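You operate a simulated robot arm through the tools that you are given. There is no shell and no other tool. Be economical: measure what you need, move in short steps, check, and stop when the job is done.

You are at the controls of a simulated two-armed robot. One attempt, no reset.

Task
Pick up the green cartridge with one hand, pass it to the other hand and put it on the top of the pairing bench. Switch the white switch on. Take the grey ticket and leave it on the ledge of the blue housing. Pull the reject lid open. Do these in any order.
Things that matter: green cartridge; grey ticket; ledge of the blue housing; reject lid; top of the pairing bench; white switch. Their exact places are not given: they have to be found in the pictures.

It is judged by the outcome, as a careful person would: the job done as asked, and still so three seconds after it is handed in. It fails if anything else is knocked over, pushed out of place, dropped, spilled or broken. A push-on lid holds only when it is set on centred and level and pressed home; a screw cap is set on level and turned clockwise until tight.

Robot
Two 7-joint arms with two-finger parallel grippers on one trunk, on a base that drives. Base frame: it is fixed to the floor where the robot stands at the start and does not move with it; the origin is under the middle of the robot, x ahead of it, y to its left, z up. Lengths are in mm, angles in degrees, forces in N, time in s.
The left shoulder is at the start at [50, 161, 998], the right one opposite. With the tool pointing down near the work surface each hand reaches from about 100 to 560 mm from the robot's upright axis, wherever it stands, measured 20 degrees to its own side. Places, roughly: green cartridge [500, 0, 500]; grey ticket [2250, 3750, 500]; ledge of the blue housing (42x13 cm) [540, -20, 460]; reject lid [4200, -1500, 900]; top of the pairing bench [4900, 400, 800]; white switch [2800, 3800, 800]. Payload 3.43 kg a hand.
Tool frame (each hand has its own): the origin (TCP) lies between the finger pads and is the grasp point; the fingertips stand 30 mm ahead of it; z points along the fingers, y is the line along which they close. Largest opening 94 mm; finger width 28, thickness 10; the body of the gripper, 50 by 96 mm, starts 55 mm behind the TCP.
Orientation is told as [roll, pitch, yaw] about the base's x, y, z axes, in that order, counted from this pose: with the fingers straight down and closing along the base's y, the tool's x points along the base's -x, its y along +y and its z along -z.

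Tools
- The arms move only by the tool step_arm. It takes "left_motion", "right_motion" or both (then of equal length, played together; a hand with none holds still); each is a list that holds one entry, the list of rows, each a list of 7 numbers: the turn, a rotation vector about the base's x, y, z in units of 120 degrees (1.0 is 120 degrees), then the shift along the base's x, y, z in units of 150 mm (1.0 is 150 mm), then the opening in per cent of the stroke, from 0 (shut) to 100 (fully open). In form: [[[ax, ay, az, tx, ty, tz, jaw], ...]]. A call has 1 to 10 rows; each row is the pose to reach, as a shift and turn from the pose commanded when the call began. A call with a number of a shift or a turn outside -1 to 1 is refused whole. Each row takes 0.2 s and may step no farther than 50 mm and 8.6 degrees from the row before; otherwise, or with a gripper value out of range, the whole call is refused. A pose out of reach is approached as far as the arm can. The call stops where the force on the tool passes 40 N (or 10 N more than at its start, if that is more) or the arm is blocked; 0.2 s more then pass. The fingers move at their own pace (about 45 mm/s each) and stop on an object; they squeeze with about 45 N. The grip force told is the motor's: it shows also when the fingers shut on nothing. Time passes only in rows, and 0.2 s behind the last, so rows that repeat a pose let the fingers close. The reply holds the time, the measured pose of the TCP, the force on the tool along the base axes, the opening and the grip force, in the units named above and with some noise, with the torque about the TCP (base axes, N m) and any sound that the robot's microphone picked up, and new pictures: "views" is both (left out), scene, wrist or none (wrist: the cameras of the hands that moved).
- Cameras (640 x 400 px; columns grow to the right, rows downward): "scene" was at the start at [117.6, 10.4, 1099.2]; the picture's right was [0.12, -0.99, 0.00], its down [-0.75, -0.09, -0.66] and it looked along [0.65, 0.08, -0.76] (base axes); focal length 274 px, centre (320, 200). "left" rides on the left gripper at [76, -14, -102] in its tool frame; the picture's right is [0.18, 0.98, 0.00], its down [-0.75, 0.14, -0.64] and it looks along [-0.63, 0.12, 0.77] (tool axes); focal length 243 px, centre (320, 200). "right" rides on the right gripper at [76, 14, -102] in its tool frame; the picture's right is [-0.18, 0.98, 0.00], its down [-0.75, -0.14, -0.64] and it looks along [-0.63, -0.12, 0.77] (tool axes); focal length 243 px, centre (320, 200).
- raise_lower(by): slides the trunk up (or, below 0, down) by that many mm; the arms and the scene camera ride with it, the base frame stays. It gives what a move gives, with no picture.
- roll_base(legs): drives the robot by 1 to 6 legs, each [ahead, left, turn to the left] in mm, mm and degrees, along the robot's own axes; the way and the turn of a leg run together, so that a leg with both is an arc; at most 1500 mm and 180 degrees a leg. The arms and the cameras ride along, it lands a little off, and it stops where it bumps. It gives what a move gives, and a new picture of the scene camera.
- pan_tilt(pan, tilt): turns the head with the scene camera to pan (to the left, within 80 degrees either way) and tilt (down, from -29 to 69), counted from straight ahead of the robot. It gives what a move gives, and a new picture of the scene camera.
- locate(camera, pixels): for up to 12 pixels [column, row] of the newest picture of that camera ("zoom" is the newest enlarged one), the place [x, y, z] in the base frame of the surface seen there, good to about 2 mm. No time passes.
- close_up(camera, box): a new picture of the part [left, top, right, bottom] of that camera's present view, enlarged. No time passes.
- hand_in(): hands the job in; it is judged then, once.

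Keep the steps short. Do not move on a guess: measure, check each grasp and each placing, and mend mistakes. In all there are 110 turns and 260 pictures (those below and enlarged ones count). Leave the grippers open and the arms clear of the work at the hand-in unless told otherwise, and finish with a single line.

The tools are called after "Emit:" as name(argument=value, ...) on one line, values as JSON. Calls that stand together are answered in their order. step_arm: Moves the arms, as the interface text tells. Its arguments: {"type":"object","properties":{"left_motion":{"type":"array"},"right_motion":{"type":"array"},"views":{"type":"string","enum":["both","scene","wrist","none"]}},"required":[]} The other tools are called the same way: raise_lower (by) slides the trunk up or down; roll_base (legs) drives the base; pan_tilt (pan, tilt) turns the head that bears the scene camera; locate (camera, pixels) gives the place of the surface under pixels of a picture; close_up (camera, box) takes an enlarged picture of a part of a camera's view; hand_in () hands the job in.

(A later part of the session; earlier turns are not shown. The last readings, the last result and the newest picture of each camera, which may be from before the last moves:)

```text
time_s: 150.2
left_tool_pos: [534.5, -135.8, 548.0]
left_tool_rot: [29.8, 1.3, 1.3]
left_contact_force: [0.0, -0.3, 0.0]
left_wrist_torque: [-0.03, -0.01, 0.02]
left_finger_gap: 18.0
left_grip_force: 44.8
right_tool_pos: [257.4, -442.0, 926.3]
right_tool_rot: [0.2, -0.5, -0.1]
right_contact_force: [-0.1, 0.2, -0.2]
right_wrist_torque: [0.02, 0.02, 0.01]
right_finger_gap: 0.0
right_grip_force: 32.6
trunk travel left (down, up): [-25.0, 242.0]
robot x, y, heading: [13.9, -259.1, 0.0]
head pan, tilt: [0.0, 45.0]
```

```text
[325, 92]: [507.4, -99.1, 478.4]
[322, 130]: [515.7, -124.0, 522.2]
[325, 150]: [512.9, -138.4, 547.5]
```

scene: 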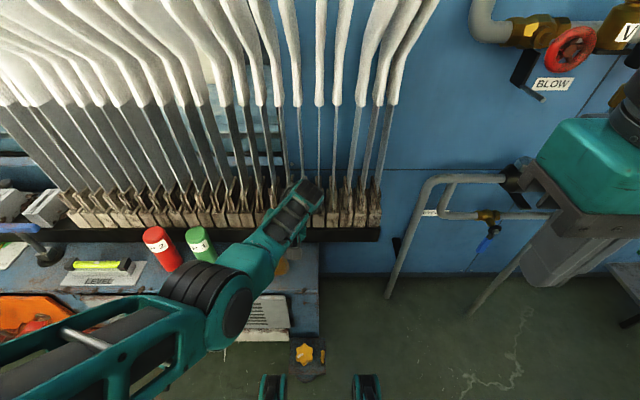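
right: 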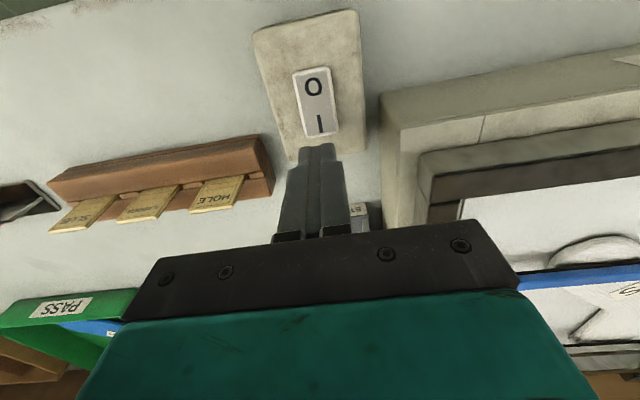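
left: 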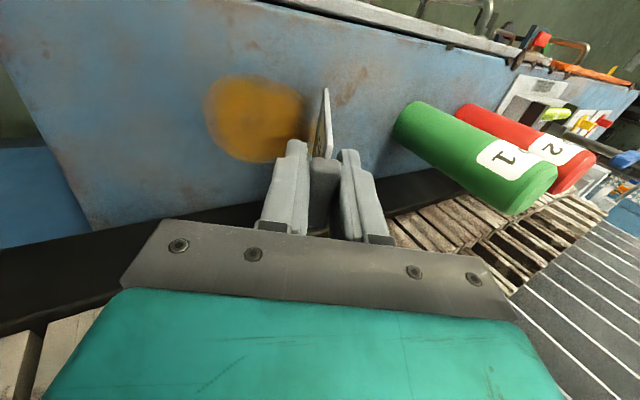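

The foot hovers a bit above the ledge. I tilt to about 42° while lowering it onto the ledge.

Emit:
step_arm(left_motion=[[[0.05, 0, 0, 0, -0.055, -0.04, 0], [0.1, 0, 0, 0, -0.107, -0.07, 0], [0.1, 0, 0, 0, -0.107, -0.09, 0], [0.1, 0, 0, 0, -0.107, -0.11, 0], [0.1, 0, 0, 0, -0.107, -0.125, 0]]], views="both")

Emit:
locate(camera="left", pixels=[[325, 92], [325, 110], [318, 95]])

```text
time_s: 151.4
left_tool_pos: [513.1, -142.5, 543.1]
left_tool_rot: [42.0, 0.9, 1.5]
left_contact_force: [0.2, 0.5, -0.3]
left_wrist_torque: [-0.03, 0.0, -0.03]
left_finger_gap: 18.0
left_grip_force: 44.9
left hand out of reach, approached as far as the arm can: row 1, 2, 3, 4, 5
right_tool_pos: [257.1, -440.8, 925.7]
right_tool_rot: [0.2, -0.5, -0.1]
right_contact_force: [-0.6, 0.5, -0.1]
right_wrist_torque: [-0.05, 0.02, -0.02]
right_finger_gap: 0.0
right_grip_force: 32.6
trunk travel left (down, up): [-25.0, 242.0]
robot x, y, heading: [17.2, -258.6, -0.2]
head pan, tilt: [0.0, 45.0]
```

scene: 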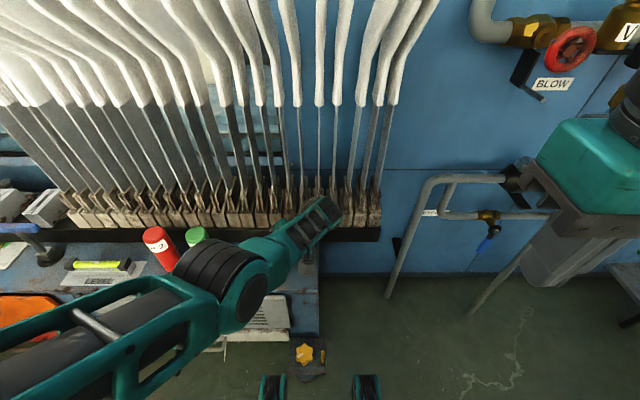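
left: 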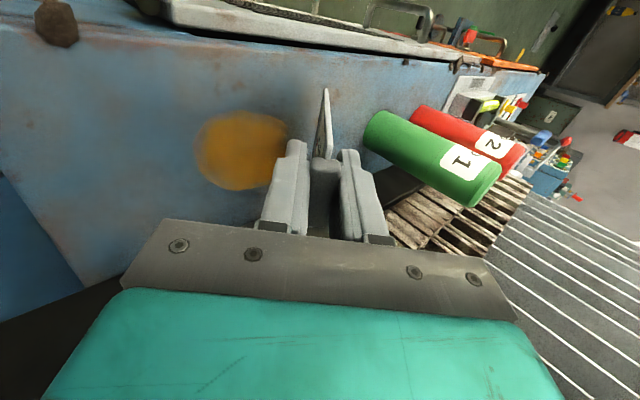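

```text
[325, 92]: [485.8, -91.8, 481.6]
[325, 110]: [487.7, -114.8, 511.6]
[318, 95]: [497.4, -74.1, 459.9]
```

42° is out of reach; 30° worked. I return to 30° and lower from there.

Emit:
step_arm(left_motion=[[[-0.05, 0, 0, 0, 0.055, 0.12, 0], [-0.1, 0, 0, 0, 0.107, 0.12, 0], [-0.1, 0, 0, 0, 0.107, 0.1, 0]]], views="wrist")

```text
time_s: 152.2
left_tool_pos: [511.3, -125.4, 557.2]
left_tool_rot: [29.9, 1.1, 1.3]
left_contact_force: [-0.6, 0.3, -0.5]
left_wrist_torque: [0.03, 0.01, -0.01]
left_finger_gap: 17.9
left_grip_force: 45.5
right_tool_pos: [256.7, -441.2, 926.9]
right_tool_rot: [0.1, -0.5, -0.1]
right_contact_force: [0.0, 0.5, 0.2]
right_wrist_torque: [-0.02, -0.02, 0.03]
right_finger_gap: 0.0
right_grip_force: 32.6
trunk travel left (down, up): [-25.0, 242.0]
robot x, y, heading: [15.4, -258.7, 0.0]
head pan, tilt: [0.0, 45.0]
```

left: 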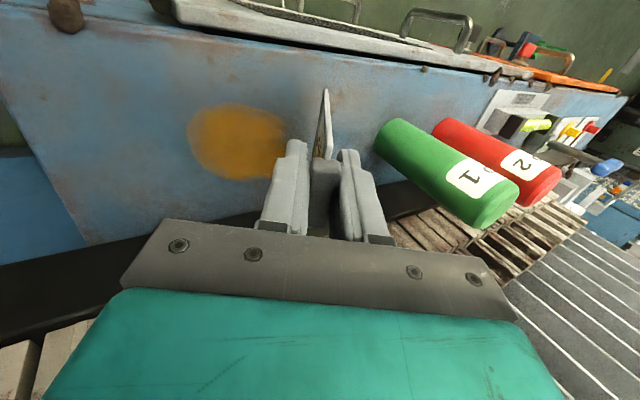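

Now to (535,−137) and down until touching.

Emit:
step_arm(left_motion=[[[0, 0, 0, 0.08, -0.05, 0, 0], [0, 0, 0, 0.16, -0.08, -0.05, 0], [0, 0, 0, 0.16, -0.08, -0.08, 0], [0, 0, 0, 0.16, -0.08, -0.1, 0], [0, 0, 0, 0.16, -0.08, -0.115, 0]]], views="wrist")

```text
time_s: 153.4
left_tool_pos: [537.0, -137.9, 540.5]
left_tool_rot: [30.1, 1.2, 1.3]
left_contact_force: [-0.2, -0.4, -0.7]
left_wrist_torque: [-0.04, 0.02, -0.02]
left_finger_gap: 18.2
left_grip_force: 44.9
right_tool_pos: [255.8, -441.6, 924.9]
right_tool_rot: [0.2, -0.5, -0.1]
right_contact_force: [0.2, 0.4, -0.1]
right_wrist_torque: [-0.03, -0.02, 0.02]
right_finger_gap: 0.0
right_grip_force: 32.8
trunk travel left (down, up): [-25.0, 242.0]
robot x, y, heading: [15.6, -258.4, 0.0]
head pan, tilt: [0.0, 45.0]
```

left: 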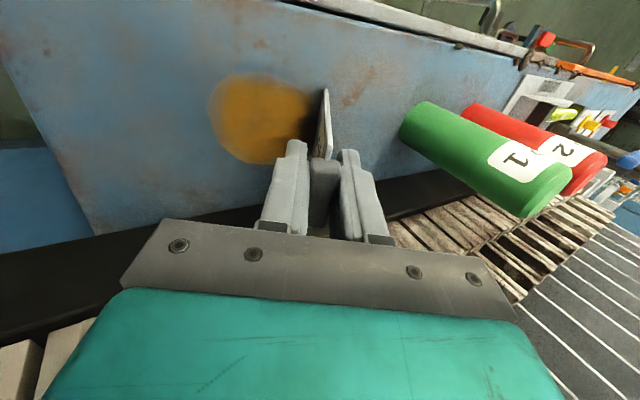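

Emit:
step_arm(left_motion=[[[0, 0, 0, 0, 0, -0.02, 0], [0, 0, 0, 0, 0, -0.035, 0], [0, 0, 0, 0, 0, -0.05, 0], [0, 0, 0, 0, 0, -0.065, 0]]], views="wrist")

Emit:
close_up(camera="left", box=[270, 60, 380, 200])

```text
time_s: 154.4
left_tool_pos: [538.7, -141.3, 534.9]
left_tool_rot: [29.9, 0.8, 1.1]
left_contact_force: [-0.7, -11.9, 29.7]
left_wrist_torque: [0.69, -0.41, -0.11]
left_finger_gap: 18.1
left_grip_force: 44.8
right_tool_pos: [254.7, -442.8, 926.3]
right_tool_rot: [0.3, -0.6, -0.1]
right_contact_force: [0.0, -0.3, 0.2]
right_wrist_torque: [0.0, 0.0, -0.02]
right_finger_gap: 0.0
right_grip_force: 33.1
trunk travel left (down, up): [-25.0, 242.0]
robot x, y, heading: [15.1, -256.5, -0.1]
head pan, tilt: [0.0, 45.0]
```

left: 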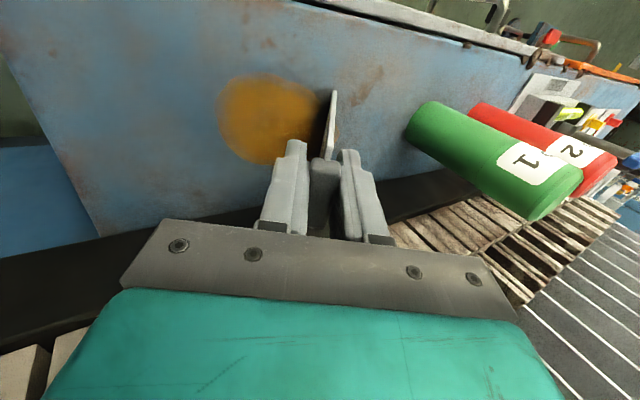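

```text
2.86 times, centred on (325, 130) of left
```

zoom: 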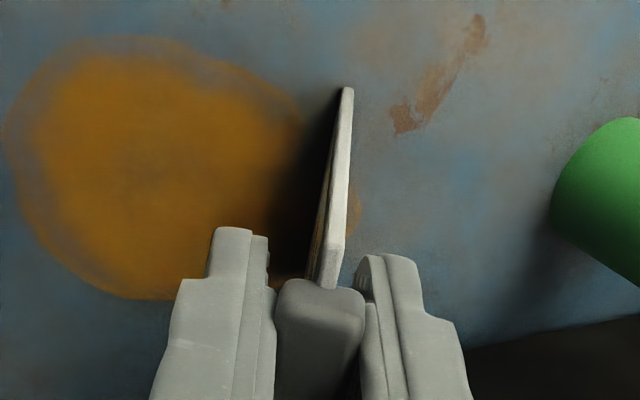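

Touching. I relieve the pressure by 5 mm and open the fingers.

Emit:
step_arm(left_motion=[[[0, 0, 0, 0, 0, 0.035, 0], [0, 0, 0, 0, 0, 0.035, 40], [0, 0, 0, 0, 0, 0.035, 60], [0, 0, 0, 0, 0, 0.035, 85], [0, 0, 0, 0, 0, 0.035, 85], [0, 0, 0, 0, 0, 0.035, 85]]], views="both")

```text
time_s: 155.8
left_tool_pos: [536.0, -137.8, 536.8]
left_tool_rot: [29.9, 1.2, 1.3]
left_contact_force: [0.2, -0.4, -0.3]
left_wrist_torque: [0.03, 0.02, -0.04]
left_finger_gap: 79.9
left_grip_force: 0.1
right_tool_pos: [256.6, -441.7, 926.5]
right_tool_rot: [0.2, -0.6, -0.1]
right_contact_force: [-0.7, -0.3, 0.0]
right_wrist_torque: [0.0, -0.04, 0.02]
right_finger_gap: 0.1
right_grip_force: 33.3
trunk travel left (down, up): [-25.0, 242.0]
robot x, y, heading: [17.2, -258.7, -0.3]
head pan, tilt: [0.0, 45.0]
```

scene: 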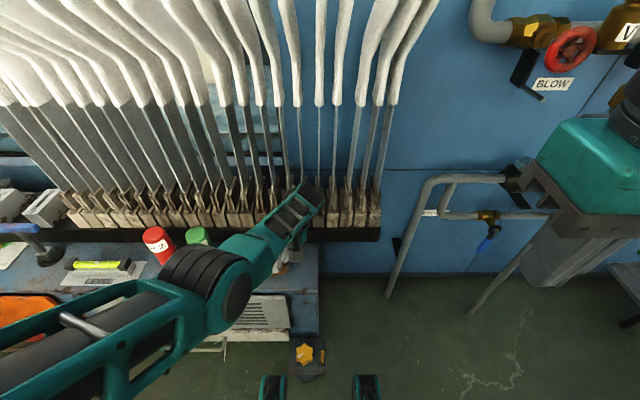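
left: 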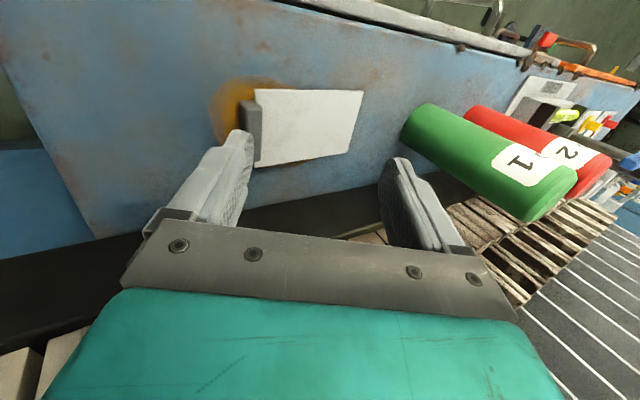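

The ticket has leaned over. I measure whether it lies flat or still rests on the finger.

Emit:
locate(camera="left", pixels=[[265, 95], [262, 125], [262, 155], [355, 95], [345, 145], [310, 125], [248, 130], [235, 150], [240, 200]])

```text
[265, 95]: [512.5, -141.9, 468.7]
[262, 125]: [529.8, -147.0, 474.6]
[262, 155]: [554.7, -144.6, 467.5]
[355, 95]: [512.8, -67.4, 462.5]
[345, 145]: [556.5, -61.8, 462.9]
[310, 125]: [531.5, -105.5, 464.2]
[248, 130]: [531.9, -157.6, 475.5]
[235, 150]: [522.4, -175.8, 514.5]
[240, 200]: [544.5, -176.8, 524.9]
```

The ticket lies flat on the ledge (z 463–475), fingers clear of it. I raise the left hand, untilt it, then strafe the base left 200 for the cartridge.

Emit:
step_arm(left_motion=[[[0, 0, 0, 0, 0, 0.25, 85], [0, 0, 0, 0, 0, 0.5, 85], [-0.06, 0, 0, -0.1, 0, 0.7, 85], [-0.12, 0, 0, -0.2, 0, 0.85, 85], [-0.18, 0, 0, -0.3, 0, 1.0, 85], [-0.25, -0.01, -0.01, -0.4, 0, 1.0, 85]]], views="scene")

```text
time_s: 157.2
left_tool_pos: [481.7, -138.2, 674.3]
left_tool_rot: [-0.1, 0.1, -0.4]
left_contact_force: [0.4, 0.9, -0.9]
left_wrist_torque: [0.03, -0.01, -0.01]
left_finger_gap: 79.9
left_grip_force: 0.0
left hand out of reach, approached as far as the arm can: row 5, 6
right_tool_pos: [256.5, -441.2, 926.1]
right_tool_rot: [0.1, -0.5, -0.1]
right_contact_force: [0.7, -0.4, -0.2]
right_wrist_torque: [0.01, 0.01, 0.01]
right_finger_gap: 0.0
right_grip_force: 33.1
trunk travel left (down, up): [-25.0, 242.0]
robot x, y, heading: [16.0, -256.8, -0.1]
head pan, tilt: [0.0, 45.0]
```

scene: 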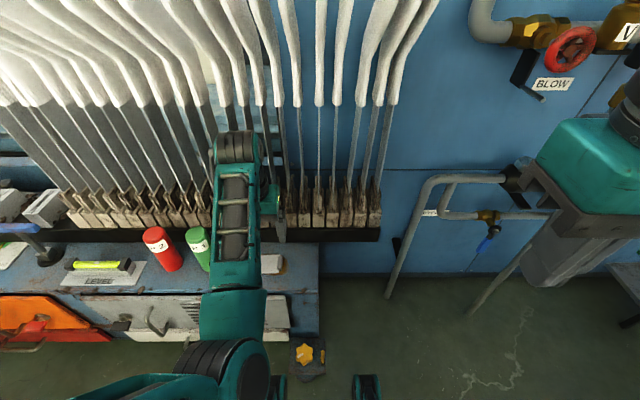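

Hand is upright at z 674, tips at 644, above the 594 tops. I strafe left 200.

Emit:
roll_base(legs=[[0, 190, 0]])

Emit:
step_arm(left_motion=[[[0, 0, 0, 0, 0, 0, 85]]], views="wrist")

```text
time_s: 159.5
left_tool_pos: [482.8, 49.2, 674.2]
left_tool_rot: [0.0, 0.2, -0.6]
left_contact_force: [-0.4, -0.3, -0.4]
left_wrist_torque: [0.0, 0.02, 0.0]
left_finger_gap: 80.1
left_grip_force: 0.0
right_tool_pos: [255.3, -254.3, 927.1]
right_tool_rot: [0.1, -0.5, -0.4]
right_contact_force: [0.3, -0.2, 0.6]
right_wrist_torque: [0.03, 0.0, 0.03]
right_finger_gap: 0.1
right_grip_force: 33.2
trunk travel left (down, up): [-25.0, 242.0]
robot x, y, heading: [15.7, -71.4, -0.3]
head pan, tilt: [0.0, 45.0]
```

scene: 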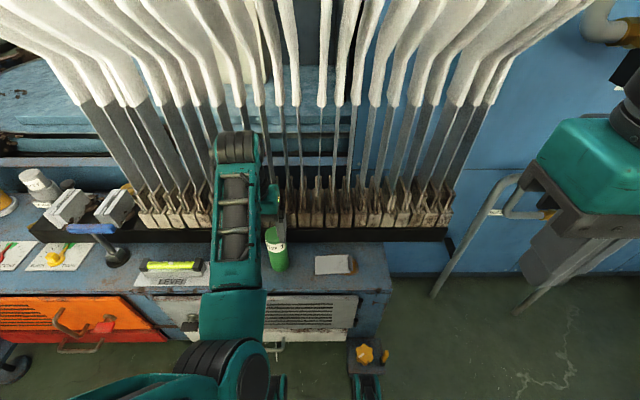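

```text
time_s: 159.9
left_tool_pos: [483.2, 49.9, 673.9]
left_tool_rot: [0.0, 0.1, -0.5]
left_contact_force: [-0.1, -0.3, -0.2]
left_wrist_torque: [-0.01, 0.01, 0.05]
left_finger_gap: 79.8
left_grip_force: 0.0
right_tool_pos: [255.3, -252.4, 926.4]
right_tool_rot: [0.2, -0.6, -0.3]
right_contact_force: [-0.2, -0.5, -0.4]
right_wrist_torque: [-0.03, -0.02, 0.03]
right_finger_gap: 0.3
right_grip_force: 32.1
trunk travel left (down, up): [-25.0, 242.0]
robot x, y, heading: [20.9, -70.7, -0.1]
head pan, tilt: [0.0, 45.0]
```

left: 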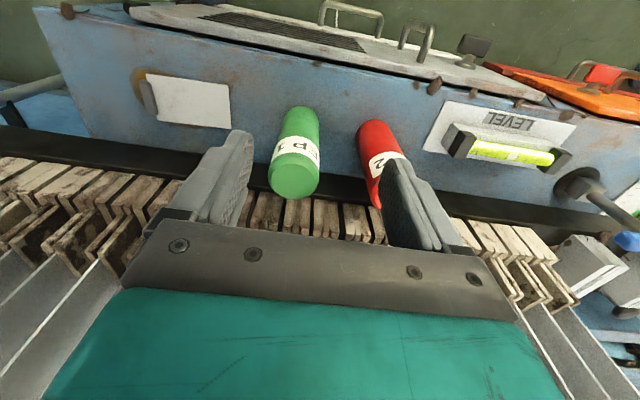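

The ticket still lies well. I move the left hand over the green cartridge at (541,35), staying high, and view.

Emit:
step_arm(left_motion=[[[0, 0, 0, 0.2, -0.05, 0, 80], [0, 0, 0, 0.387, -0.1, 0, 80], [0, 0, 0, 0.387, -0.1, -0.1, 80]]], views="wrist")

Emit:
locate(camera="left", pixels=[[320, 190], [320, 160], [300, 160], [340, 160], [320, 140]])

```text
time_s: 160.7
left_tool_pos: [542.6, 32.8, 658.7]
left_tool_rot: [0.0, 0.1, -0.6]
left_contact_force: [0.2, 0.5, 0.5]
left_wrist_torque: [0.0, -0.04, -0.01]
left_finger_gap: 75.0
left_grip_force: 0.0
right_tool_pos: [256.0, -255.1, 927.1]
right_tool_rot: [0.1, -0.6, -0.3]
right_contact_force: [0.3, 0.3, -0.1]
right_wrist_torque: [0.01, -0.03, 0.02]
right_finger_gap: 0.0
right_grip_force: 33.3
trunk travel left (down, up): [-25.0, 242.0]
robot x, y, heading: [15.0, -76.7, -0.3]
head pan, tilt: [0.0, 45.0]
```

left: 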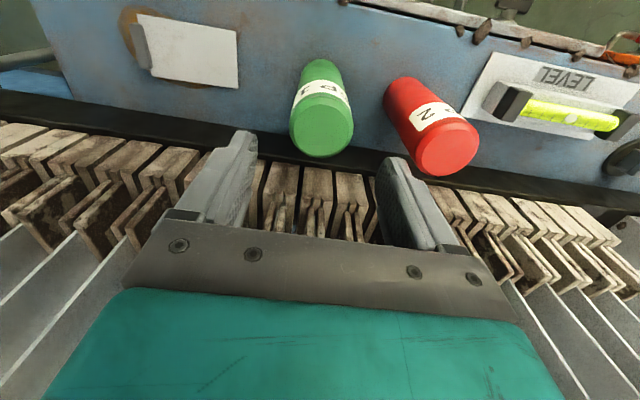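

```text
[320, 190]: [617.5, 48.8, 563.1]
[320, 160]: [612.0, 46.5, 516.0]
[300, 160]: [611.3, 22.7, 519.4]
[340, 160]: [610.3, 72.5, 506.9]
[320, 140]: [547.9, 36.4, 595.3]
```

I measure the rim of the green top.

Emit:
locate(camera="left", pixels=[[294, 128], [350, 128], [321, 152], [321, 110], [321, 130], [388, 150], [320, 100]])

```text
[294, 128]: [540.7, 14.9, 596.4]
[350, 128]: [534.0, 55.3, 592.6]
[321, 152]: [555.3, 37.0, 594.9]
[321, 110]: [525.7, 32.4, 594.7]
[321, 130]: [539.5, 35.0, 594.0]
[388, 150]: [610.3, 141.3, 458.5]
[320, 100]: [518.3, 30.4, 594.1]
```

The top is centred at about (539,35). I adjust and descend to z≈574.

Emit:
step_arm(left_motion=[[[0, 0, 0, -0.02, 0.013, -0.25, 80], [0, 0, 0, -0.02, 0.013, -0.45, 80], [0, 0, 0, -0.02, 0.013, -0.56, 80]]], views="wrist")

```text
time_s: 161.5
left_tool_pos: [538.9, 35.7, 574.9]
left_tool_rot: [-0.2, 0.2, -0.5]
left_contact_force: [0.7, -0.2, 1.4]
left_wrist_torque: [0.02, -0.02, -0.01]
left_finger_gap: 75.6
left_grip_force: 0.0
right_tool_pos: [255.7, -253.1, 925.8]
right_tool_rot: [0.2, -0.5, -0.3]
right_contact_force: [0.8, 0.5, 0.0]
right_wrist_torque: [0.0, 0.01, 0.02]
right_finger_gap: 0.0
right_grip_force: 32.8
trunk travel left (down, up): [-25.0, 242.0]
robot x, y, heading: [16.3, -68.1, -0.4]
head pan, tilt: [0.0, 45.0]
```

left: 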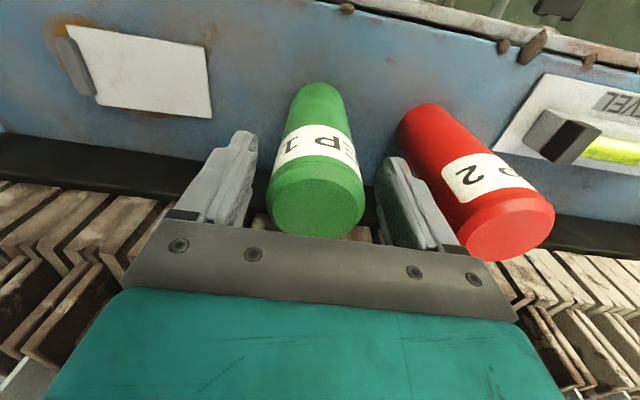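

Well centred. I close and lift slowly.

Emit:
step_arm(left_motion=[[[0, 0, 0, 0, 0, 0, 40], [0, 0, 0, 0, 0, 0, 20], [0, 0, 0, 0, 0, 0, 20], [0, 0, 0, 0, 0, 0, 20], [0, 0, 0, 0, 0, 0.05, 20], [0, 0, 0, 0, 0, 0.25, 20], [0, 0, 0, 0, 0, 0.5, 20], [0, 0, 0, 0, 0, 0.8, 20], [0, 0, 0, 0, 0, 1.0, 20]]], views="both")

```text
time_s: 163.5
left_tool_pos: [543.7, 43.9, 717.0]
left_tool_rot: [0.7, 0.4, -0.1]
left_contact_force: [0.8, -0.7, -3.7]
left_wrist_torque: [-0.03, -0.04, -0.02]
left_finger_gap: 47.7
left_grip_force: 44.9
left hand out of reach, approached as far as the arm can: row 9
right_tool_pos: [257.0, -253.8, 925.9]
right_tool_rot: [0.2, -0.5, -0.4]
right_contact_force: [0.4, 0.7, -0.3]
right_wrist_torque: [0.01, 0.01, 0.01]
right_finger_gap: 0.0
right_grip_force: 32.8
trunk travel left (down, up): [-25.0, 242.0]
robot x, y, heading: [20.3, -71.5, -0.3]
head pan, tilt: [0.0, 45.0]
```

scene: 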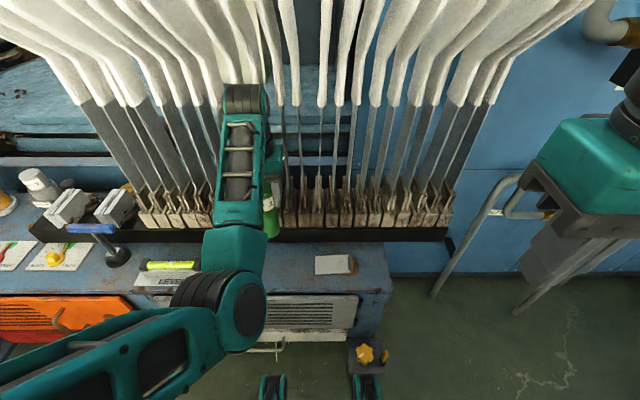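
left: 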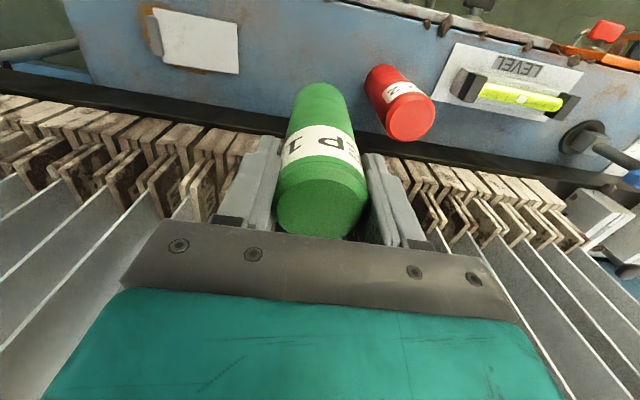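

Held: gap 47.7 mm. I back the base off 250 for a free handover.

Emit:
roll_base(legs=[[-250, 0, 0]])

```text
time_s: 165.3
left_tool_pos: [298.9, 46.1, 721.0]
left_tool_rot: [0.7, -0.1, 0.2]
left_contact_force: [-0.7, 0.0, -4.0]
left_wrist_torque: [0.01, -0.04, 0.01]
left_finger_gap: 47.2
left_grip_force: 44.6
right_tool_pos: [11.1, -252.7, 926.3]
right_tool_rot: [0.3, -0.5, -0.1]
right_contact_force: [-0.1, -0.2, 0.9]
right_wrist_torque: [-0.01, 0.01, 0.01]
right_finger_gap: 0.0
right_grip_force: 33.4
trunk travel left (down, up): [-25.0, 242.0]
robot x, y, heading: [-229.6, -67.7, -0.0]
head pan, tilt: [0.0, 45.0]
```

scene: 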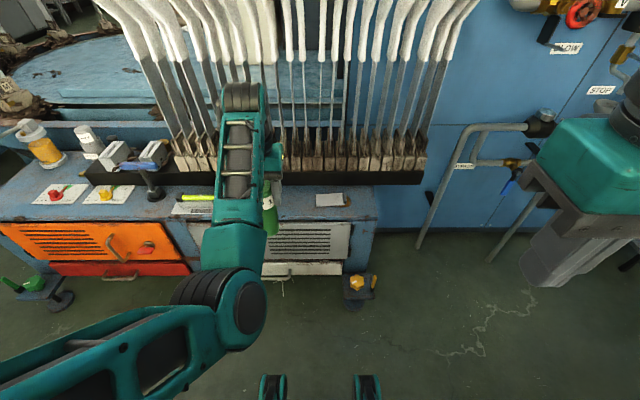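

Now I bring the left hand to a handover place and start turning the right hand so that it will point left (+y), horizontal, closing along x.

Emit:
step_arm(left_motion=[[[0, 0, 0, -0.066, -0.029, 0.053, 20], [0, 0, 0, -0.132, -0.058, 0.106, 20], [0, 0, 0, -0.198, -0.087, 0.159, 20], [0, 0, 0, -0.264, -0.116, 0.212, 20], [0, 0, 0, -0.33, -0.145, 0.265, 20], [0, 0, 0, -0.396, -0.174, 0.318, 20], [0, 0, 0, -0.462, -0.203, 0.371, 20], [0, 0, 0, -0.528, -0.232, 0.424, 20], [0, 0, 0, -0.594, -0.261, 0.477, 20], [0, 0, 0, -0.66, -0.29, 0.53, 20]]], right_motion=[[[0.04, 0.04, -0.04, 0.09, -0.04, -0.05, 50], [0.08, 0.08, -0.08, 0.18, -0.08, -0.1, 100], [0.12, 0.12, -0.12, 0.27, -0.12, -0.15, 100], [0.16, 0.16, -0.16, 0.36, -0.16, -0.2, 100], [0.2, 0.2, -0.2, 0.45, -0.2, -0.25, 100], [0.24, 0.24, -0.24, 0.54, -0.24, -0.3, 100], [0.28, 0.28, -0.28, 0.63, -0.28, -0.35, 100], [0.32, 0.32, -0.32, 0.72, -0.32, -0.4, 100], [0.36, 0.36, -0.36, 0.81, -0.36, -0.45, 100], [0.4, 0.4, -0.4, 0.9, -0.4, -0.5, 100]]], views="scene")

```text
time_s: 167.5
left_tool_pos: [284.5, 14.8, 708.2]
left_tool_rot: [0.9, 0.0, 0.6]
left_contact_force: [0.0, 0.0, -3.1]
left_wrist_torque: [0.01, 0.02, 0.02]
left_finger_gap: 47.3
left_grip_force: 45.1
left hand out of reach, approached as far as the arm can: row 1, 2, 3, 4, 5, 6, 7, 8, 9, 10
right_tool_pos: [146.4, -313.4, 850.7]
right_tool_rot: [33.5, 59.9, -35.1]
right_contact_force: [-0.3, 0.0, 0.2]
right_wrist_torque: [-0.02, 0.03, 0.01]
right_finger_gap: 94.0
right_grip_force: 0.1
trunk travel left (down, up): [-25.0, 242.0]
robot x, y, heading: [-229.2, -70.7, -0.6]
head pan, tilt: [0.0, 45.0]
```

scene: 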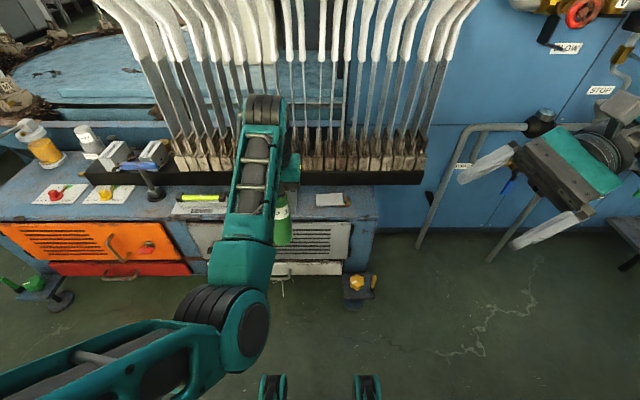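

The left arm cannot rise from this posture. I try drawing it nearer at a slightly lower height, while the right hand finishes its turn.

Emit:
step_arm(left_motion=[[[0, 0, 0, -0.1, 0, -0.05, 20], [0, 0, 0, -0.2, 0, -0.1, 20], [0, 0, 0, -0.3, 0, -0.15, 20], [0, 0, 0, -0.4, 0, -0.2, 20], [0, 0, 0, -0.5, 0, -0.25, 20]]], right_motion=[[[0.04, 0.04, -0.04, 0, 0, -0.1, 100], [0.08, 0.08, -0.08, 0, 0, -0.2, 100], [0.12, 0.12, -0.12, 0, 0, -0.3, 100], [0.16, 0.16, -0.16, 0, 0, -0.4, 100], [0.177, 0.177, -0.177, 0, 0, -0.5, 100]]], views="scene")

```text
time_s: 168.9
left_tool_pos: [242.8, 1.2, 701.4]
left_tool_rot: [0.1, -5.3, 0.1]
left_contact_force: [0.9, -0.7, -3.5]
left_wrist_torque: [0.01, 0.02, 0.01]
left_finger_gap: 47.3
left_grip_force: 45.4
left hand out of reach, approached as far as the arm can: row 1, 2, 3, 4, 5
right_tool_pos: [147.0, -312.8, 774.0]
right_tool_rot: [-31.3, 89.4, -121.4]
right_contact_force: [0.9, -1.3, 0.1]
right_wrist_torque: [-0.01, -0.02, 0.03]
right_finger_gap: 93.8
right_grip_force: 0.1
trunk travel left (down, up): [-25.0, 242.0]
robot x, y, heading: [-228.0, -72.8, -0.4]
head pan, tilt: [0.0, 45.0]
stopped in row 5 (left hand): the arm was blocked; the commanded pose is now the measured one
```

scene: 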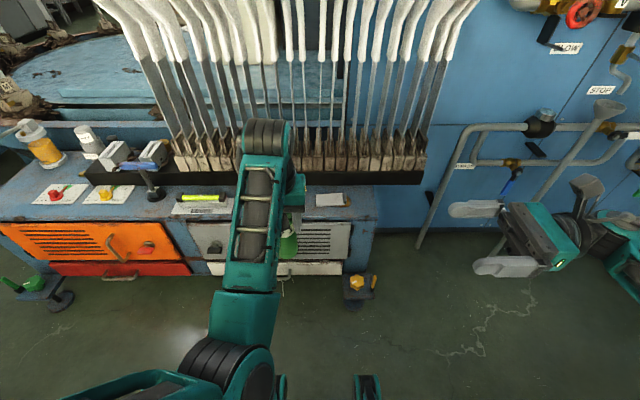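

I straighten the left hand's small pitch and bring the right hand (tilted 12° down) level with the cartridge's lower part, at x≈243, z≈635, still 180 mm away in y.

Emit:
step_arm(left_motion=[[[0, 0.02, 0, 0.05, 0, 0, 20], [0, 0.044, 0, 0.1, 0, 0, 20], [0, 0.044, 0, 0.1, 0, 0, 20], [0, 0.044, 0, 0.1, 0, 0, 20], [0, 0.044, 0, 0.1, 0, 0, 20]]], right_motion=[[[-0.05, 0, 0, 0.15, 0, -0.2, 100], [-0.1, 0, 0, 0.3, 0, -0.4, 100], [-0.1, 0, 0, 0.45, 0, -0.6, 100], [-0.1, 0, 0, 0.6, 0, -0.75, 100], [-0.1, 0, 0, 0.7, 0, -0.93, 100]]], views="both")

```text
time_s: 170.1
left_tool_pos: [262.7, 2.3, 692.8]
left_tool_rot: [0.2, 0.1, 0.1]
left_contact_force: [0.1, -0.1, -3.9]
left_wrist_torque: [0.02, 0.02, -0.02]
left_finger_gap: 47.8
left_grip_force: 44.8
left hand out of reach, approached as far as the arm can: row 1, 2, 3, 4, 5
right_tool_pos: [250.7, -312.3, 636.0]
right_tool_rot: [-0.6, 77.5, -90.8]
right_contact_force: [0.1, -0.4, -0.5]
right_wrist_torque: [-0.02, 0.01, 0.0]
right_finger_gap: 93.9
right_grip_force: 0.1
trunk travel left (down, up): [-25.0, 242.0]
robot x, y, heading: [-229.1, -69.0, -0.3]
head pan, tilt: [0.0, 45.0]
```

scene: 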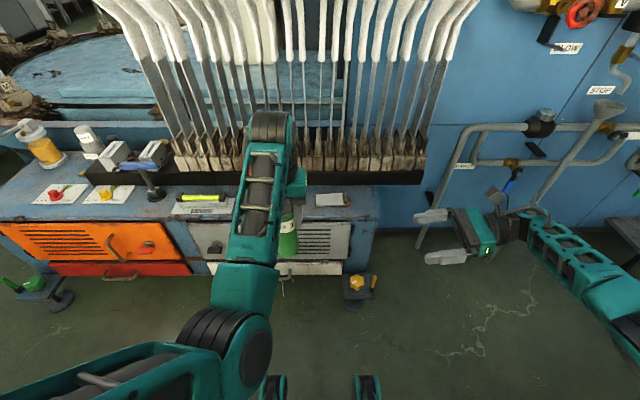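
right: 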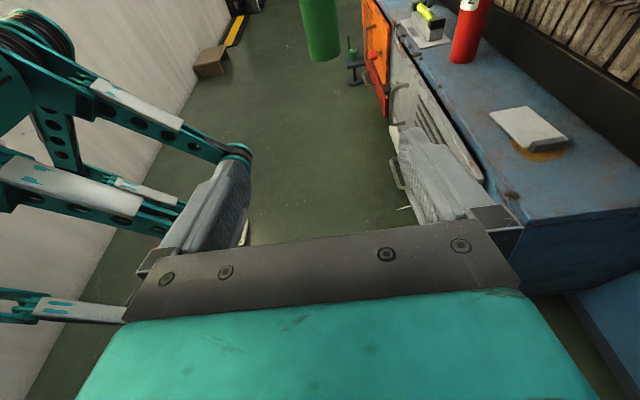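
left: 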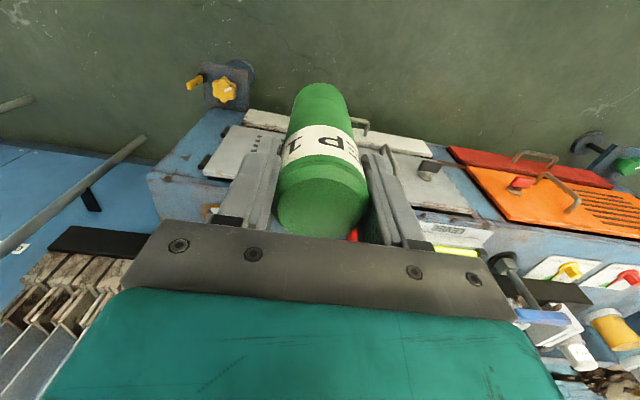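

Aligned. I move the right hand along +y, correcting x by +12 and z by −9.

Emit:
step_arm(right_motion=[[[0, 0, 0, 0.08, 0.25, -0.06, 100], [0, 0, 0, 0.08, 0.5, -0.06, 100], [0, 0, 0, 0.08, 0.75, -0.06, 100], [0, 0, 0, 0.08, 1.0, -0.06, 100]]], views="none")

Emit:
step_arm(right_motion=[[[0, 0, 0, 0, 0.25, 0, 100], [0, 0, 0, 0, 0.45, 0, 100], [0, 0, 0, 0, 0.6, 0, 100]]], views="both")

```text
time_s: 171.1
left_tool_pos: [262.7, 1.8, 692.2]
left_tool_rot: [0.2, 0.1, 0.2]
left_contact_force: [0.3, -0.1, -2.9]
left_wrist_torque: [0.02, 0.02, 0.0]
left_finger_gap: 47.5
left_grip_force: 45.4
right_tool_pos: [263.8, -163.4, 627.8]
right_tool_rot: [-0.9, 77.5, -91.2]
right_contact_force: [0.2, -0.1, 0.8]
right_wrist_torque: [0.02, 0.02, 0.01]
right_finger_gap: 94.1
right_grip_force: 0.1
trunk travel left (down, up): [-25.0, 242.0]
robot x, y, heading: [-228.8, -74.1, 0.1]
head pan, tilt: [0.0, 45.0]
```

```text
time_s: 171.9
left_tool_pos: [261.6, 2.6, 692.4]
left_tool_rot: [0.3, 0.1, 0.1]
left_contact_force: [0.1, -0.7, -4.2]
left_wrist_torque: [0.01, 0.05, 0.02]
left_finger_gap: 47.4
left_grip_force: 45.1
right_tool_pos: [261.8, -72.2, 628.3]
right_tool_rot: [-1.0, 77.5, -91.3]
right_contact_force: [-0.3, -1.0, -0.6]
right_wrist_torque: [0.01, 0.0, 0.0]
right_finger_gap: 93.9
right_grip_force: 0.0
trunk travel left (down, up): [-25.0, 242.0]
robot x, y, heading: [-229.0, -73.9, -0.4]
head pan, tilt: [0.0, 45.0]
```

scene: 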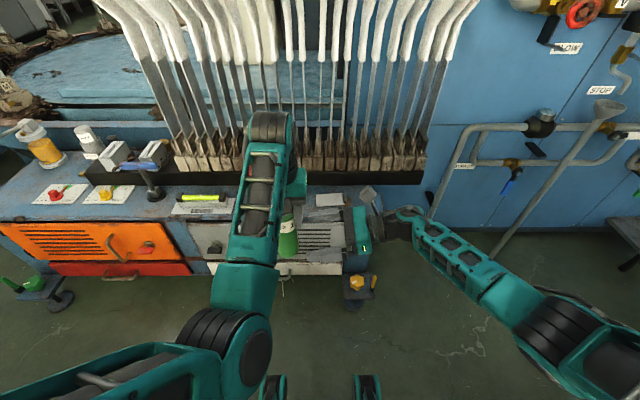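
right: 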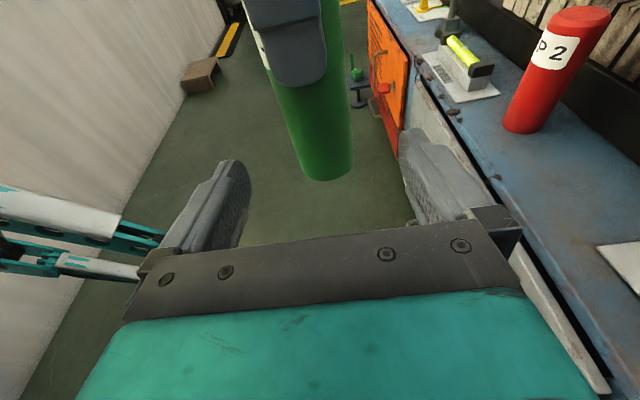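

Cartridge bottom shows at (327,175), between the fingers. I measure it.

Emit:
locate(camera="right", pixels=[[327, 172], [322, 140], [312, 110], [300, 70]])

```text
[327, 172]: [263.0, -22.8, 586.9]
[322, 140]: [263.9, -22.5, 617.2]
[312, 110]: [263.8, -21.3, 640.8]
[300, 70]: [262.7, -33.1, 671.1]
```

Front surface at y −22, axis x≈263. I advance 73 mm and close the right hand.

Emit:
step_arm(right_motion=[[[0, 0, 0, 0.01, 0.2, 0, 100], [0, 0, 0, 0.01, 0.38, 0, 100], [0, 0, 0, 0.01, 0.48, 0, 100]]], views="wrist")

```text
time_s: 172.7
left_tool_pos: [262.8, 1.9, 692.0]
left_tool_rot: [0.1, 0.2, 0.1]
left_contact_force: [0.1, -0.3, -3.5]
left_wrist_torque: [0.01, 0.01, -0.01]
left_finger_gap: 47.6
left_grip_force: 44.8
right_tool_pos: [265.0, 0.1, 627.4]
right_tool_rot: [-1.0, 77.5, -91.3]
right_contact_force: [0.9, -0.3, -0.3]
right_wrist_torque: [-0.01, 0.01, 0.02]
right_finger_gap: 94.3
right_grip_force: 0.0
trunk travel left (down, up): [-25.0, 242.0]
robot x, y, heading: [-226.8, -68.9, -0.1]
head pan, tilt: [0.0, 45.0]
```

right: 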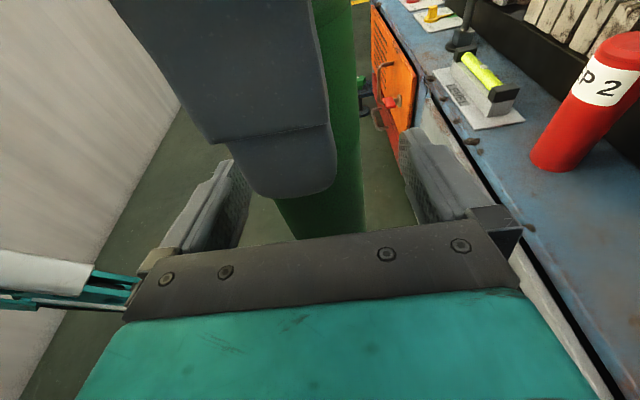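

Emit:
step_arm(right_motion=[[[0, 0, 0, 0, 0, 0, 50], [0, 0, 0, 0, 0, 0, 25], [0, 0, 0, 0, 0, 0, 20], [0, 0, 0, 0, 0, 0, 20], [0, 0, 0, 0, 0, 0, 20]]], views="none")

```text
time_s: 173.9
left_tool_pos: [263.4, 2.5, 692.0]
left_tool_rot: [0.3, 0.0, 0.1]
left_contact_force: [10.1, 0.8, -6.8]
left_wrist_torque: [-0.02, -0.29, -0.03]
left_finger_gap: 47.4
left_grip_force: 45.0
right_tool_pos: [263.9, 0.5, 627.1]
right_tool_rot: [-0.8, 77.5, -91.0]
right_contact_force: [-9.3, -0.9, 3.4]
right_wrist_torque: [0.07, -0.3, 0.04]
right_finger_gap: 51.8
right_grip_force: 44.9
trunk travel left (down, up): [-25.0, 242.0]
robot x, y, heading: [-224.3, -67.5, -0.1]
head pan, tilt: [0.0, 45.0]
```

Both hold it (right 51.8 mm, 45 N). I open the left hand, then lower the right hand with the cartridge out from between its fingers.

Emit:
step_arm(left_motion=[[[0, 0, 0, 0, 0, 0, 50], [0, 0, 0, 0, 0, 0, 85], [0, 0, 0, 0, 0, 0, 85], [0, 0, 0, 0, 0, 0, 85], [0, 0, 0, 0, 0, 0, 85]]], views="none")

Emit:
step_arm(right_motion=[[[0, 0, 0, 0, 0, -0.1, 20], [0, 0, 0, 0, 0, -0.2, 20], [0, 0, 0, 0, 0, -0.35, 20], [0, 0, 0, 0, 0, -0.5, 20]]], views="both")

```text
time_s: 175.1
left_tool_pos: [262.5, 2.1, 692.0]
left_tool_rot: [0.2, 0.1, 0.1]
left_contact_force: [-0.8, 1.0, 1.4]
left_wrist_torque: [0.04, 0.01, -0.07]
left_finger_gap: 79.6
left_grip_force: 0.0
right_tool_pos: [264.4, -1.1, 626.9]
right_tool_rot: [-1.0, 77.5, -91.3]
right_contact_force: [-0.2, -1.2, -0.8]
right_wrist_torque: [0.04, 0.02, 0.02]
right_finger_gap: 51.5
right_grip_force: 45.0
trunk travel left (down, up): [-25.0, 242.0]
robot x, y, heading: [-229.3, -69.5, -0.2]
head pan, tilt: [0.0, 45.0]
```

```text
time_s: 176.1
left_tool_pos: [264.3, 0.4, 692.5]
left_tool_rot: [0.2, 0.1, 0.1]
left_contact_force: [0.3, 0.3, 0.1]
left_wrist_torque: [0.0, -0.01, 0.0]
left_finger_gap: 79.6
left_grip_force: 0.0
right_tool_pos: [250.1, 2.2, 561.2]
right_tool_rot: [-0.8, 77.5, -91.0]
right_contact_force: [-0.4, 0.1, -0.1]
right_wrist_torque: [-0.1, -0.04, 0.03]
right_finger_gap: 51.8
right_grip_force: 45.2
right hand out of reach, approached as far as the arm can: row 4
trunk travel left (down, up): [-25.0, 242.0]
robot x, y, heading: [-227.6, -71.2, -0.2]
head pan, tilt: [0.0, 45.0]
```

scene: 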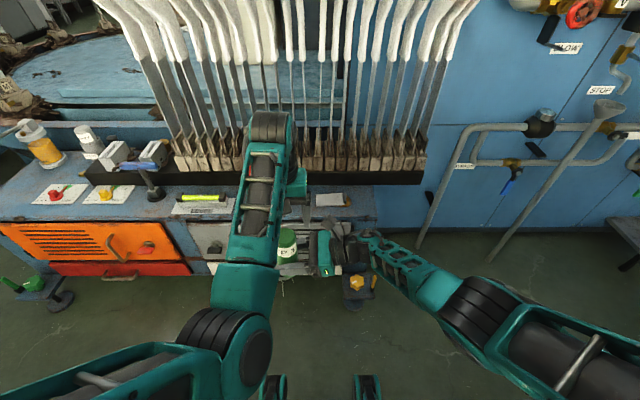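
right: 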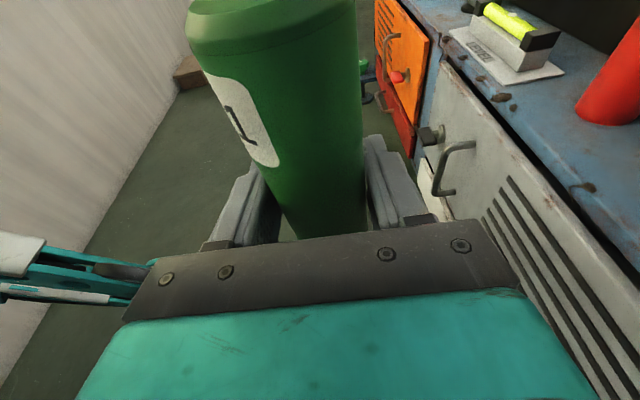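

The right hand alone holds the cartridge upright. I move it to the right, clear of the left hand.

Emit:
step_arm(right_motion=[[[0, 0, 0, 0, -0.25, 0, 20], [0, 0, 0, 0, -0.5, 0, 20], [0, 0, 0, 0, -0.75, 0, 20], [0, 0, 0, 0, -1.0, 0, 20]]], views="none")

Emit:
step_arm(right_motion=[[[0, 0, 0, 0, 0, 0.25, 20], [0, 0, 0, 0, 0, 0.5, 20], [0, 0, 0, -0.2, 0, 0.75, 20], [0, 0, 0, -0.4, 0, 1.0, 20]]], views="none")

Emit:
step_arm(left_motion=[[[0, 0, 0, 0, 0.25, 0, 85], [0, 0, 0, 0, 0.5, 0, 85], [0, 0, 0, 0, 0.75, 0, 85], [0, 0, 0, 0, 1.0, 0, 85]]], views="scene")

```text
time_s: 177.1
left_tool_pos: [262.4, 2.0, 692.5]
left_tool_rot: [0.2, 0.2, 0.1]
left_contact_force: [0.3, -0.6, -0.6]
left_wrist_torque: [-0.04, -0.02, -0.04]
left_finger_gap: 80.1
left_grip_force: 0.1
right_tool_pos: [249.1, -148.3, 563.4]
right_tool_rot: [-1.0, 77.5, -91.3]
right_contact_force: [0.2, 1.0, -0.2]
right_wrist_torque: [-0.02, 0.0, 0.01]
right_finger_gap: 51.4
right_grip_force: 45.3
trunk travel left (down, up): [-25.0, 242.0]
robot x, y, heading: [-229.2, -69.2, -0.3]
head pan, tilt: [0.0, 45.0]
```

```text
time_s: 178.1
left_tool_pos: [263.4, 0.4, 693.4]
left_tool_rot: [0.2, 0.1, 0.1]
left_contact_force: [0.1, 0.1, -0.2]
left_wrist_torque: [0.02, -0.01, -0.01]
left_finger_gap: 79.9
left_grip_force: 0.0
right_tool_pos: [188.5, -148.2, 713.3]
right_tool_rot: [-1.6, 77.5, -92.0]
right_contact_force: [0.7, -0.1, -4.5]
right_wrist_torque: [0.0, 0.02, 0.05]
right_finger_gap: 51.6
right_grip_force: 45.3
trunk travel left (down, up): [-25.0, 242.0]
robot x, y, heading: [-227.3, -67.3, -0.0]
head pan, tilt: [0.0, 45.0]
```

```text
time_s: 179.1
left_tool_pos: [262.4, 151.8, 693.2]
left_tool_rot: [0.1, 0.1, 0.0]
left_contact_force: [-0.8, 0.1, 0.2]
left_wrist_torque: [0.03, 0.0, 0.02]
left_finger_gap: 79.8
left_grip_force: 0.1
right_tool_pos: [188.8, -148.5, 712.9]
right_tool_rot: [-0.9, 77.5, -91.3]
right_contact_force: [0.3, 0.1, -4.1]
right_wrist_torque: [0.01, 0.0, 0.02]
right_finger_gap: 51.7
right_grip_force: 45.2
trunk travel left (down, up): [-25.0, 242.0]
robot x, y, heading: [-230.9, -67.9, -0.1]
head pan, tilt: [0.0, 45.0]
```

scene: 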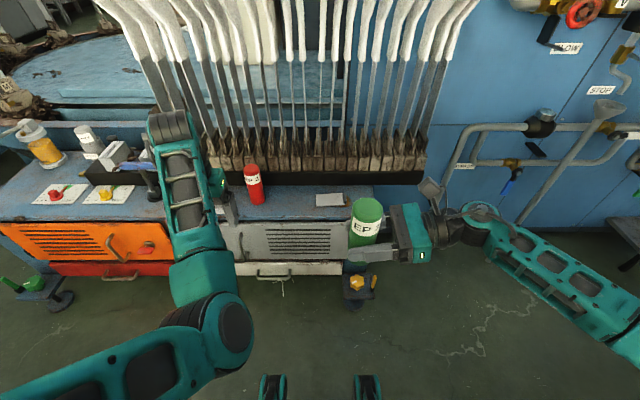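

I raise the left hand a bit and look to the right for a route to the reject lid and the pairing bench.

Emit:
step_arm(left_motion=[[[0, 0, 0, -0.1, 0.1, 0.2, 85], [0, 0, 0, -0.2, 0.2, 0.4, 85], [0, 0, 0, -0.3, 0.3, 0.6, 85]]], views="none")

Emit:
pan_tilt(pan=-65, tilt=15)

Emit:
locate(camera="scene", pixels=[[300, 250], [330, 210], [400, 220], [450, 230], [480, 300], [560, 250], [380, 180], [430, 180], [300, 300], [620, 220], [260, 200], [400, 300]])

```text
time_s: 179.9
left_tool_pos: [251.4, 236.0, 756.4]
left_tool_rot: [0.6, 0.0, 0.4]
left_contact_force: [1.0, -0.3, 0.0]
left_wrist_torque: [0.02, 0.0, -0.03]
left_finger_gap: 79.8
left_grip_force: 0.0
left hand out of reach, approached as far as the arm can: row 1, 2, 3
right_tool_pos: [189.6, -146.8, 713.2]
right_tool_rot: [-1.1, 77.5, -91.2]
right_contact_force: [0.5, 0.6, -3.9]
right_wrist_torque: [0.01, 0.03, 0.01]
right_finger_gap: 51.7
right_grip_force: 45.0
trunk travel left (down, up): [-25.0, 242.0]
robot x, y, heading: [-230.6, -70.9, -0.1]
head pan, tilt: [0.0, 45.0]
```

```text
time_s: 181.3
left_tool_pos: [251.5, 236.1, 755.7]
left_tool_rot: [0.5, -0.1, 0.6]
left_contact_force: [0.6, 0.3, -0.1]
left_wrist_torque: [-0.02, 0.01, -0.01]
left_finger_gap: 79.8
left_grip_force: 0.0
right_tool_pos: [189.4, -147.3, 712.5]
right_tool_rot: [-1.0, 77.5, -91.3]
right_contact_force: [-0.3, 0.1, -4.4]
right_wrist_torque: [-0.03, 0.0, 0.04]
right_finger_gap: 51.6
right_grip_force: 45.7
trunk travel left (down, up): [-25.0, 242.0]
robot x, y, heading: [-228.4, -71.8, -0.2]
head pan, tilt: [-65.0, 15.0]
```

scene: 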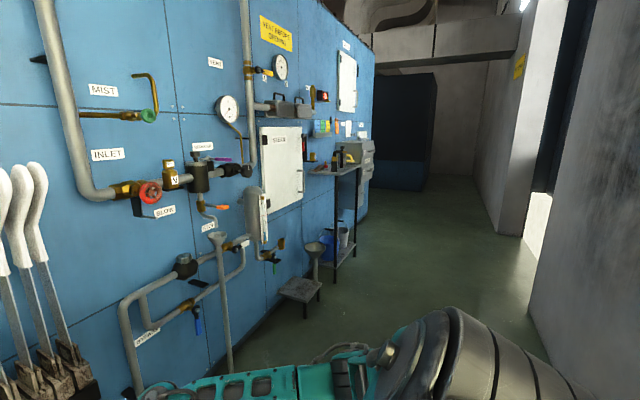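

```text
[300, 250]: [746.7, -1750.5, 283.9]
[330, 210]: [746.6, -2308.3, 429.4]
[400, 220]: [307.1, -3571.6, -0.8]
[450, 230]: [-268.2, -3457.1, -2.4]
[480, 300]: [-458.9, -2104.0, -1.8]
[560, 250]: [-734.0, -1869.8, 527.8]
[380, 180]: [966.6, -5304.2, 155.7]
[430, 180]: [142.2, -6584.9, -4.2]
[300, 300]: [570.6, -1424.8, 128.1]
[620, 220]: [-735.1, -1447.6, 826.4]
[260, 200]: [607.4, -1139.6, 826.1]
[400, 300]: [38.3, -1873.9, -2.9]
```

The right corridor is long and unknown beyond; the left aisle is known and clear. I take the left aisle again: turn left, drive along x≈0, then slip past the drain into the aisle.

Emit:
roll_base(legs=[[0, 0, 90], [0, -230, 0], [1300, 0, 0], [1250, 0, 0], [200, -520, 0], [300, -230, 0]])

Emit:
pan_tilt(pan=-80, tilt=15)

```text
time_s: 206.8
left_tool_pos: [519.1, 3467.9, 755.6]
left_tool_rot: [0.5, 0.2, 89.8]
left_contact_force: [-1.0, 0.5, -0.4]
left_wrist_torque: [0.04, -0.01, -0.03]
left_finger_gap: 79.7
left_grip_force: 0.1
right_tool_pos: [900.8, 3401.2, 712.5]
right_tool_rot: [-1.0, 77.6, -1.9]
right_contact_force: [0.1, -0.4, -3.9]
right_wrist_torque: [-0.01, 0.0, -0.01]
right_finger_gap: 51.7
right_grip_force: 44.7
trunk travel left (down, up): [-25.0, 242.0]
robot x, y, heading: [813.5, 2987.8, 89.1]
head pan, tilt: [-65.0, 15.0]
```

scene: 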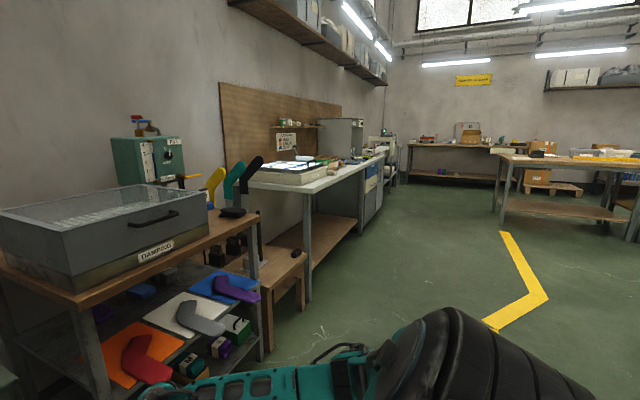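

```text
time_s: 207.5
left_tool_pos: [516.4, 3467.9, 755.9]
left_tool_rot: [0.6, -0.1, 89.9]
left_contact_force: [-0.3, 0.0, 0.5]
left_wrist_torque: [-0.01, -0.03, -0.02]
left_finger_gap: 79.7
left_grip_force: 0.0
right_tool_pos: [900.6, 3401.5, 714.3]
right_tool_rot: [-1.1, 77.6, -2.1]
right_contact_force: [0.4, 0.3, -3.7]
right_wrist_torque: [-0.01, -0.01, -0.01]
right_finger_gap: 51.4
right_grip_force: 45.3
trunk travel left (down, up): [-25.0, 242.0]
robot x, y, heading: [819.7, 2983.5, 89.3]
head pan, tilt: [-80.0, 15.0]
```

scene: 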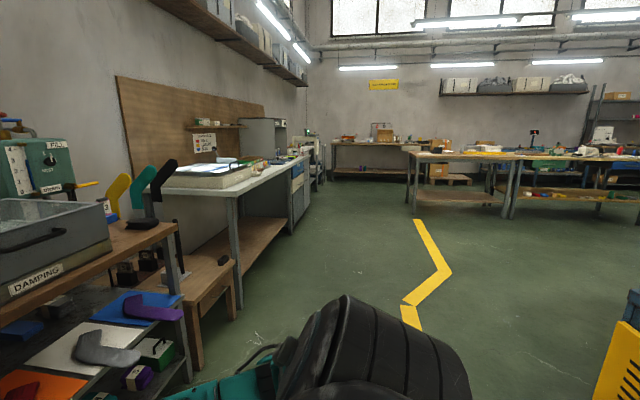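

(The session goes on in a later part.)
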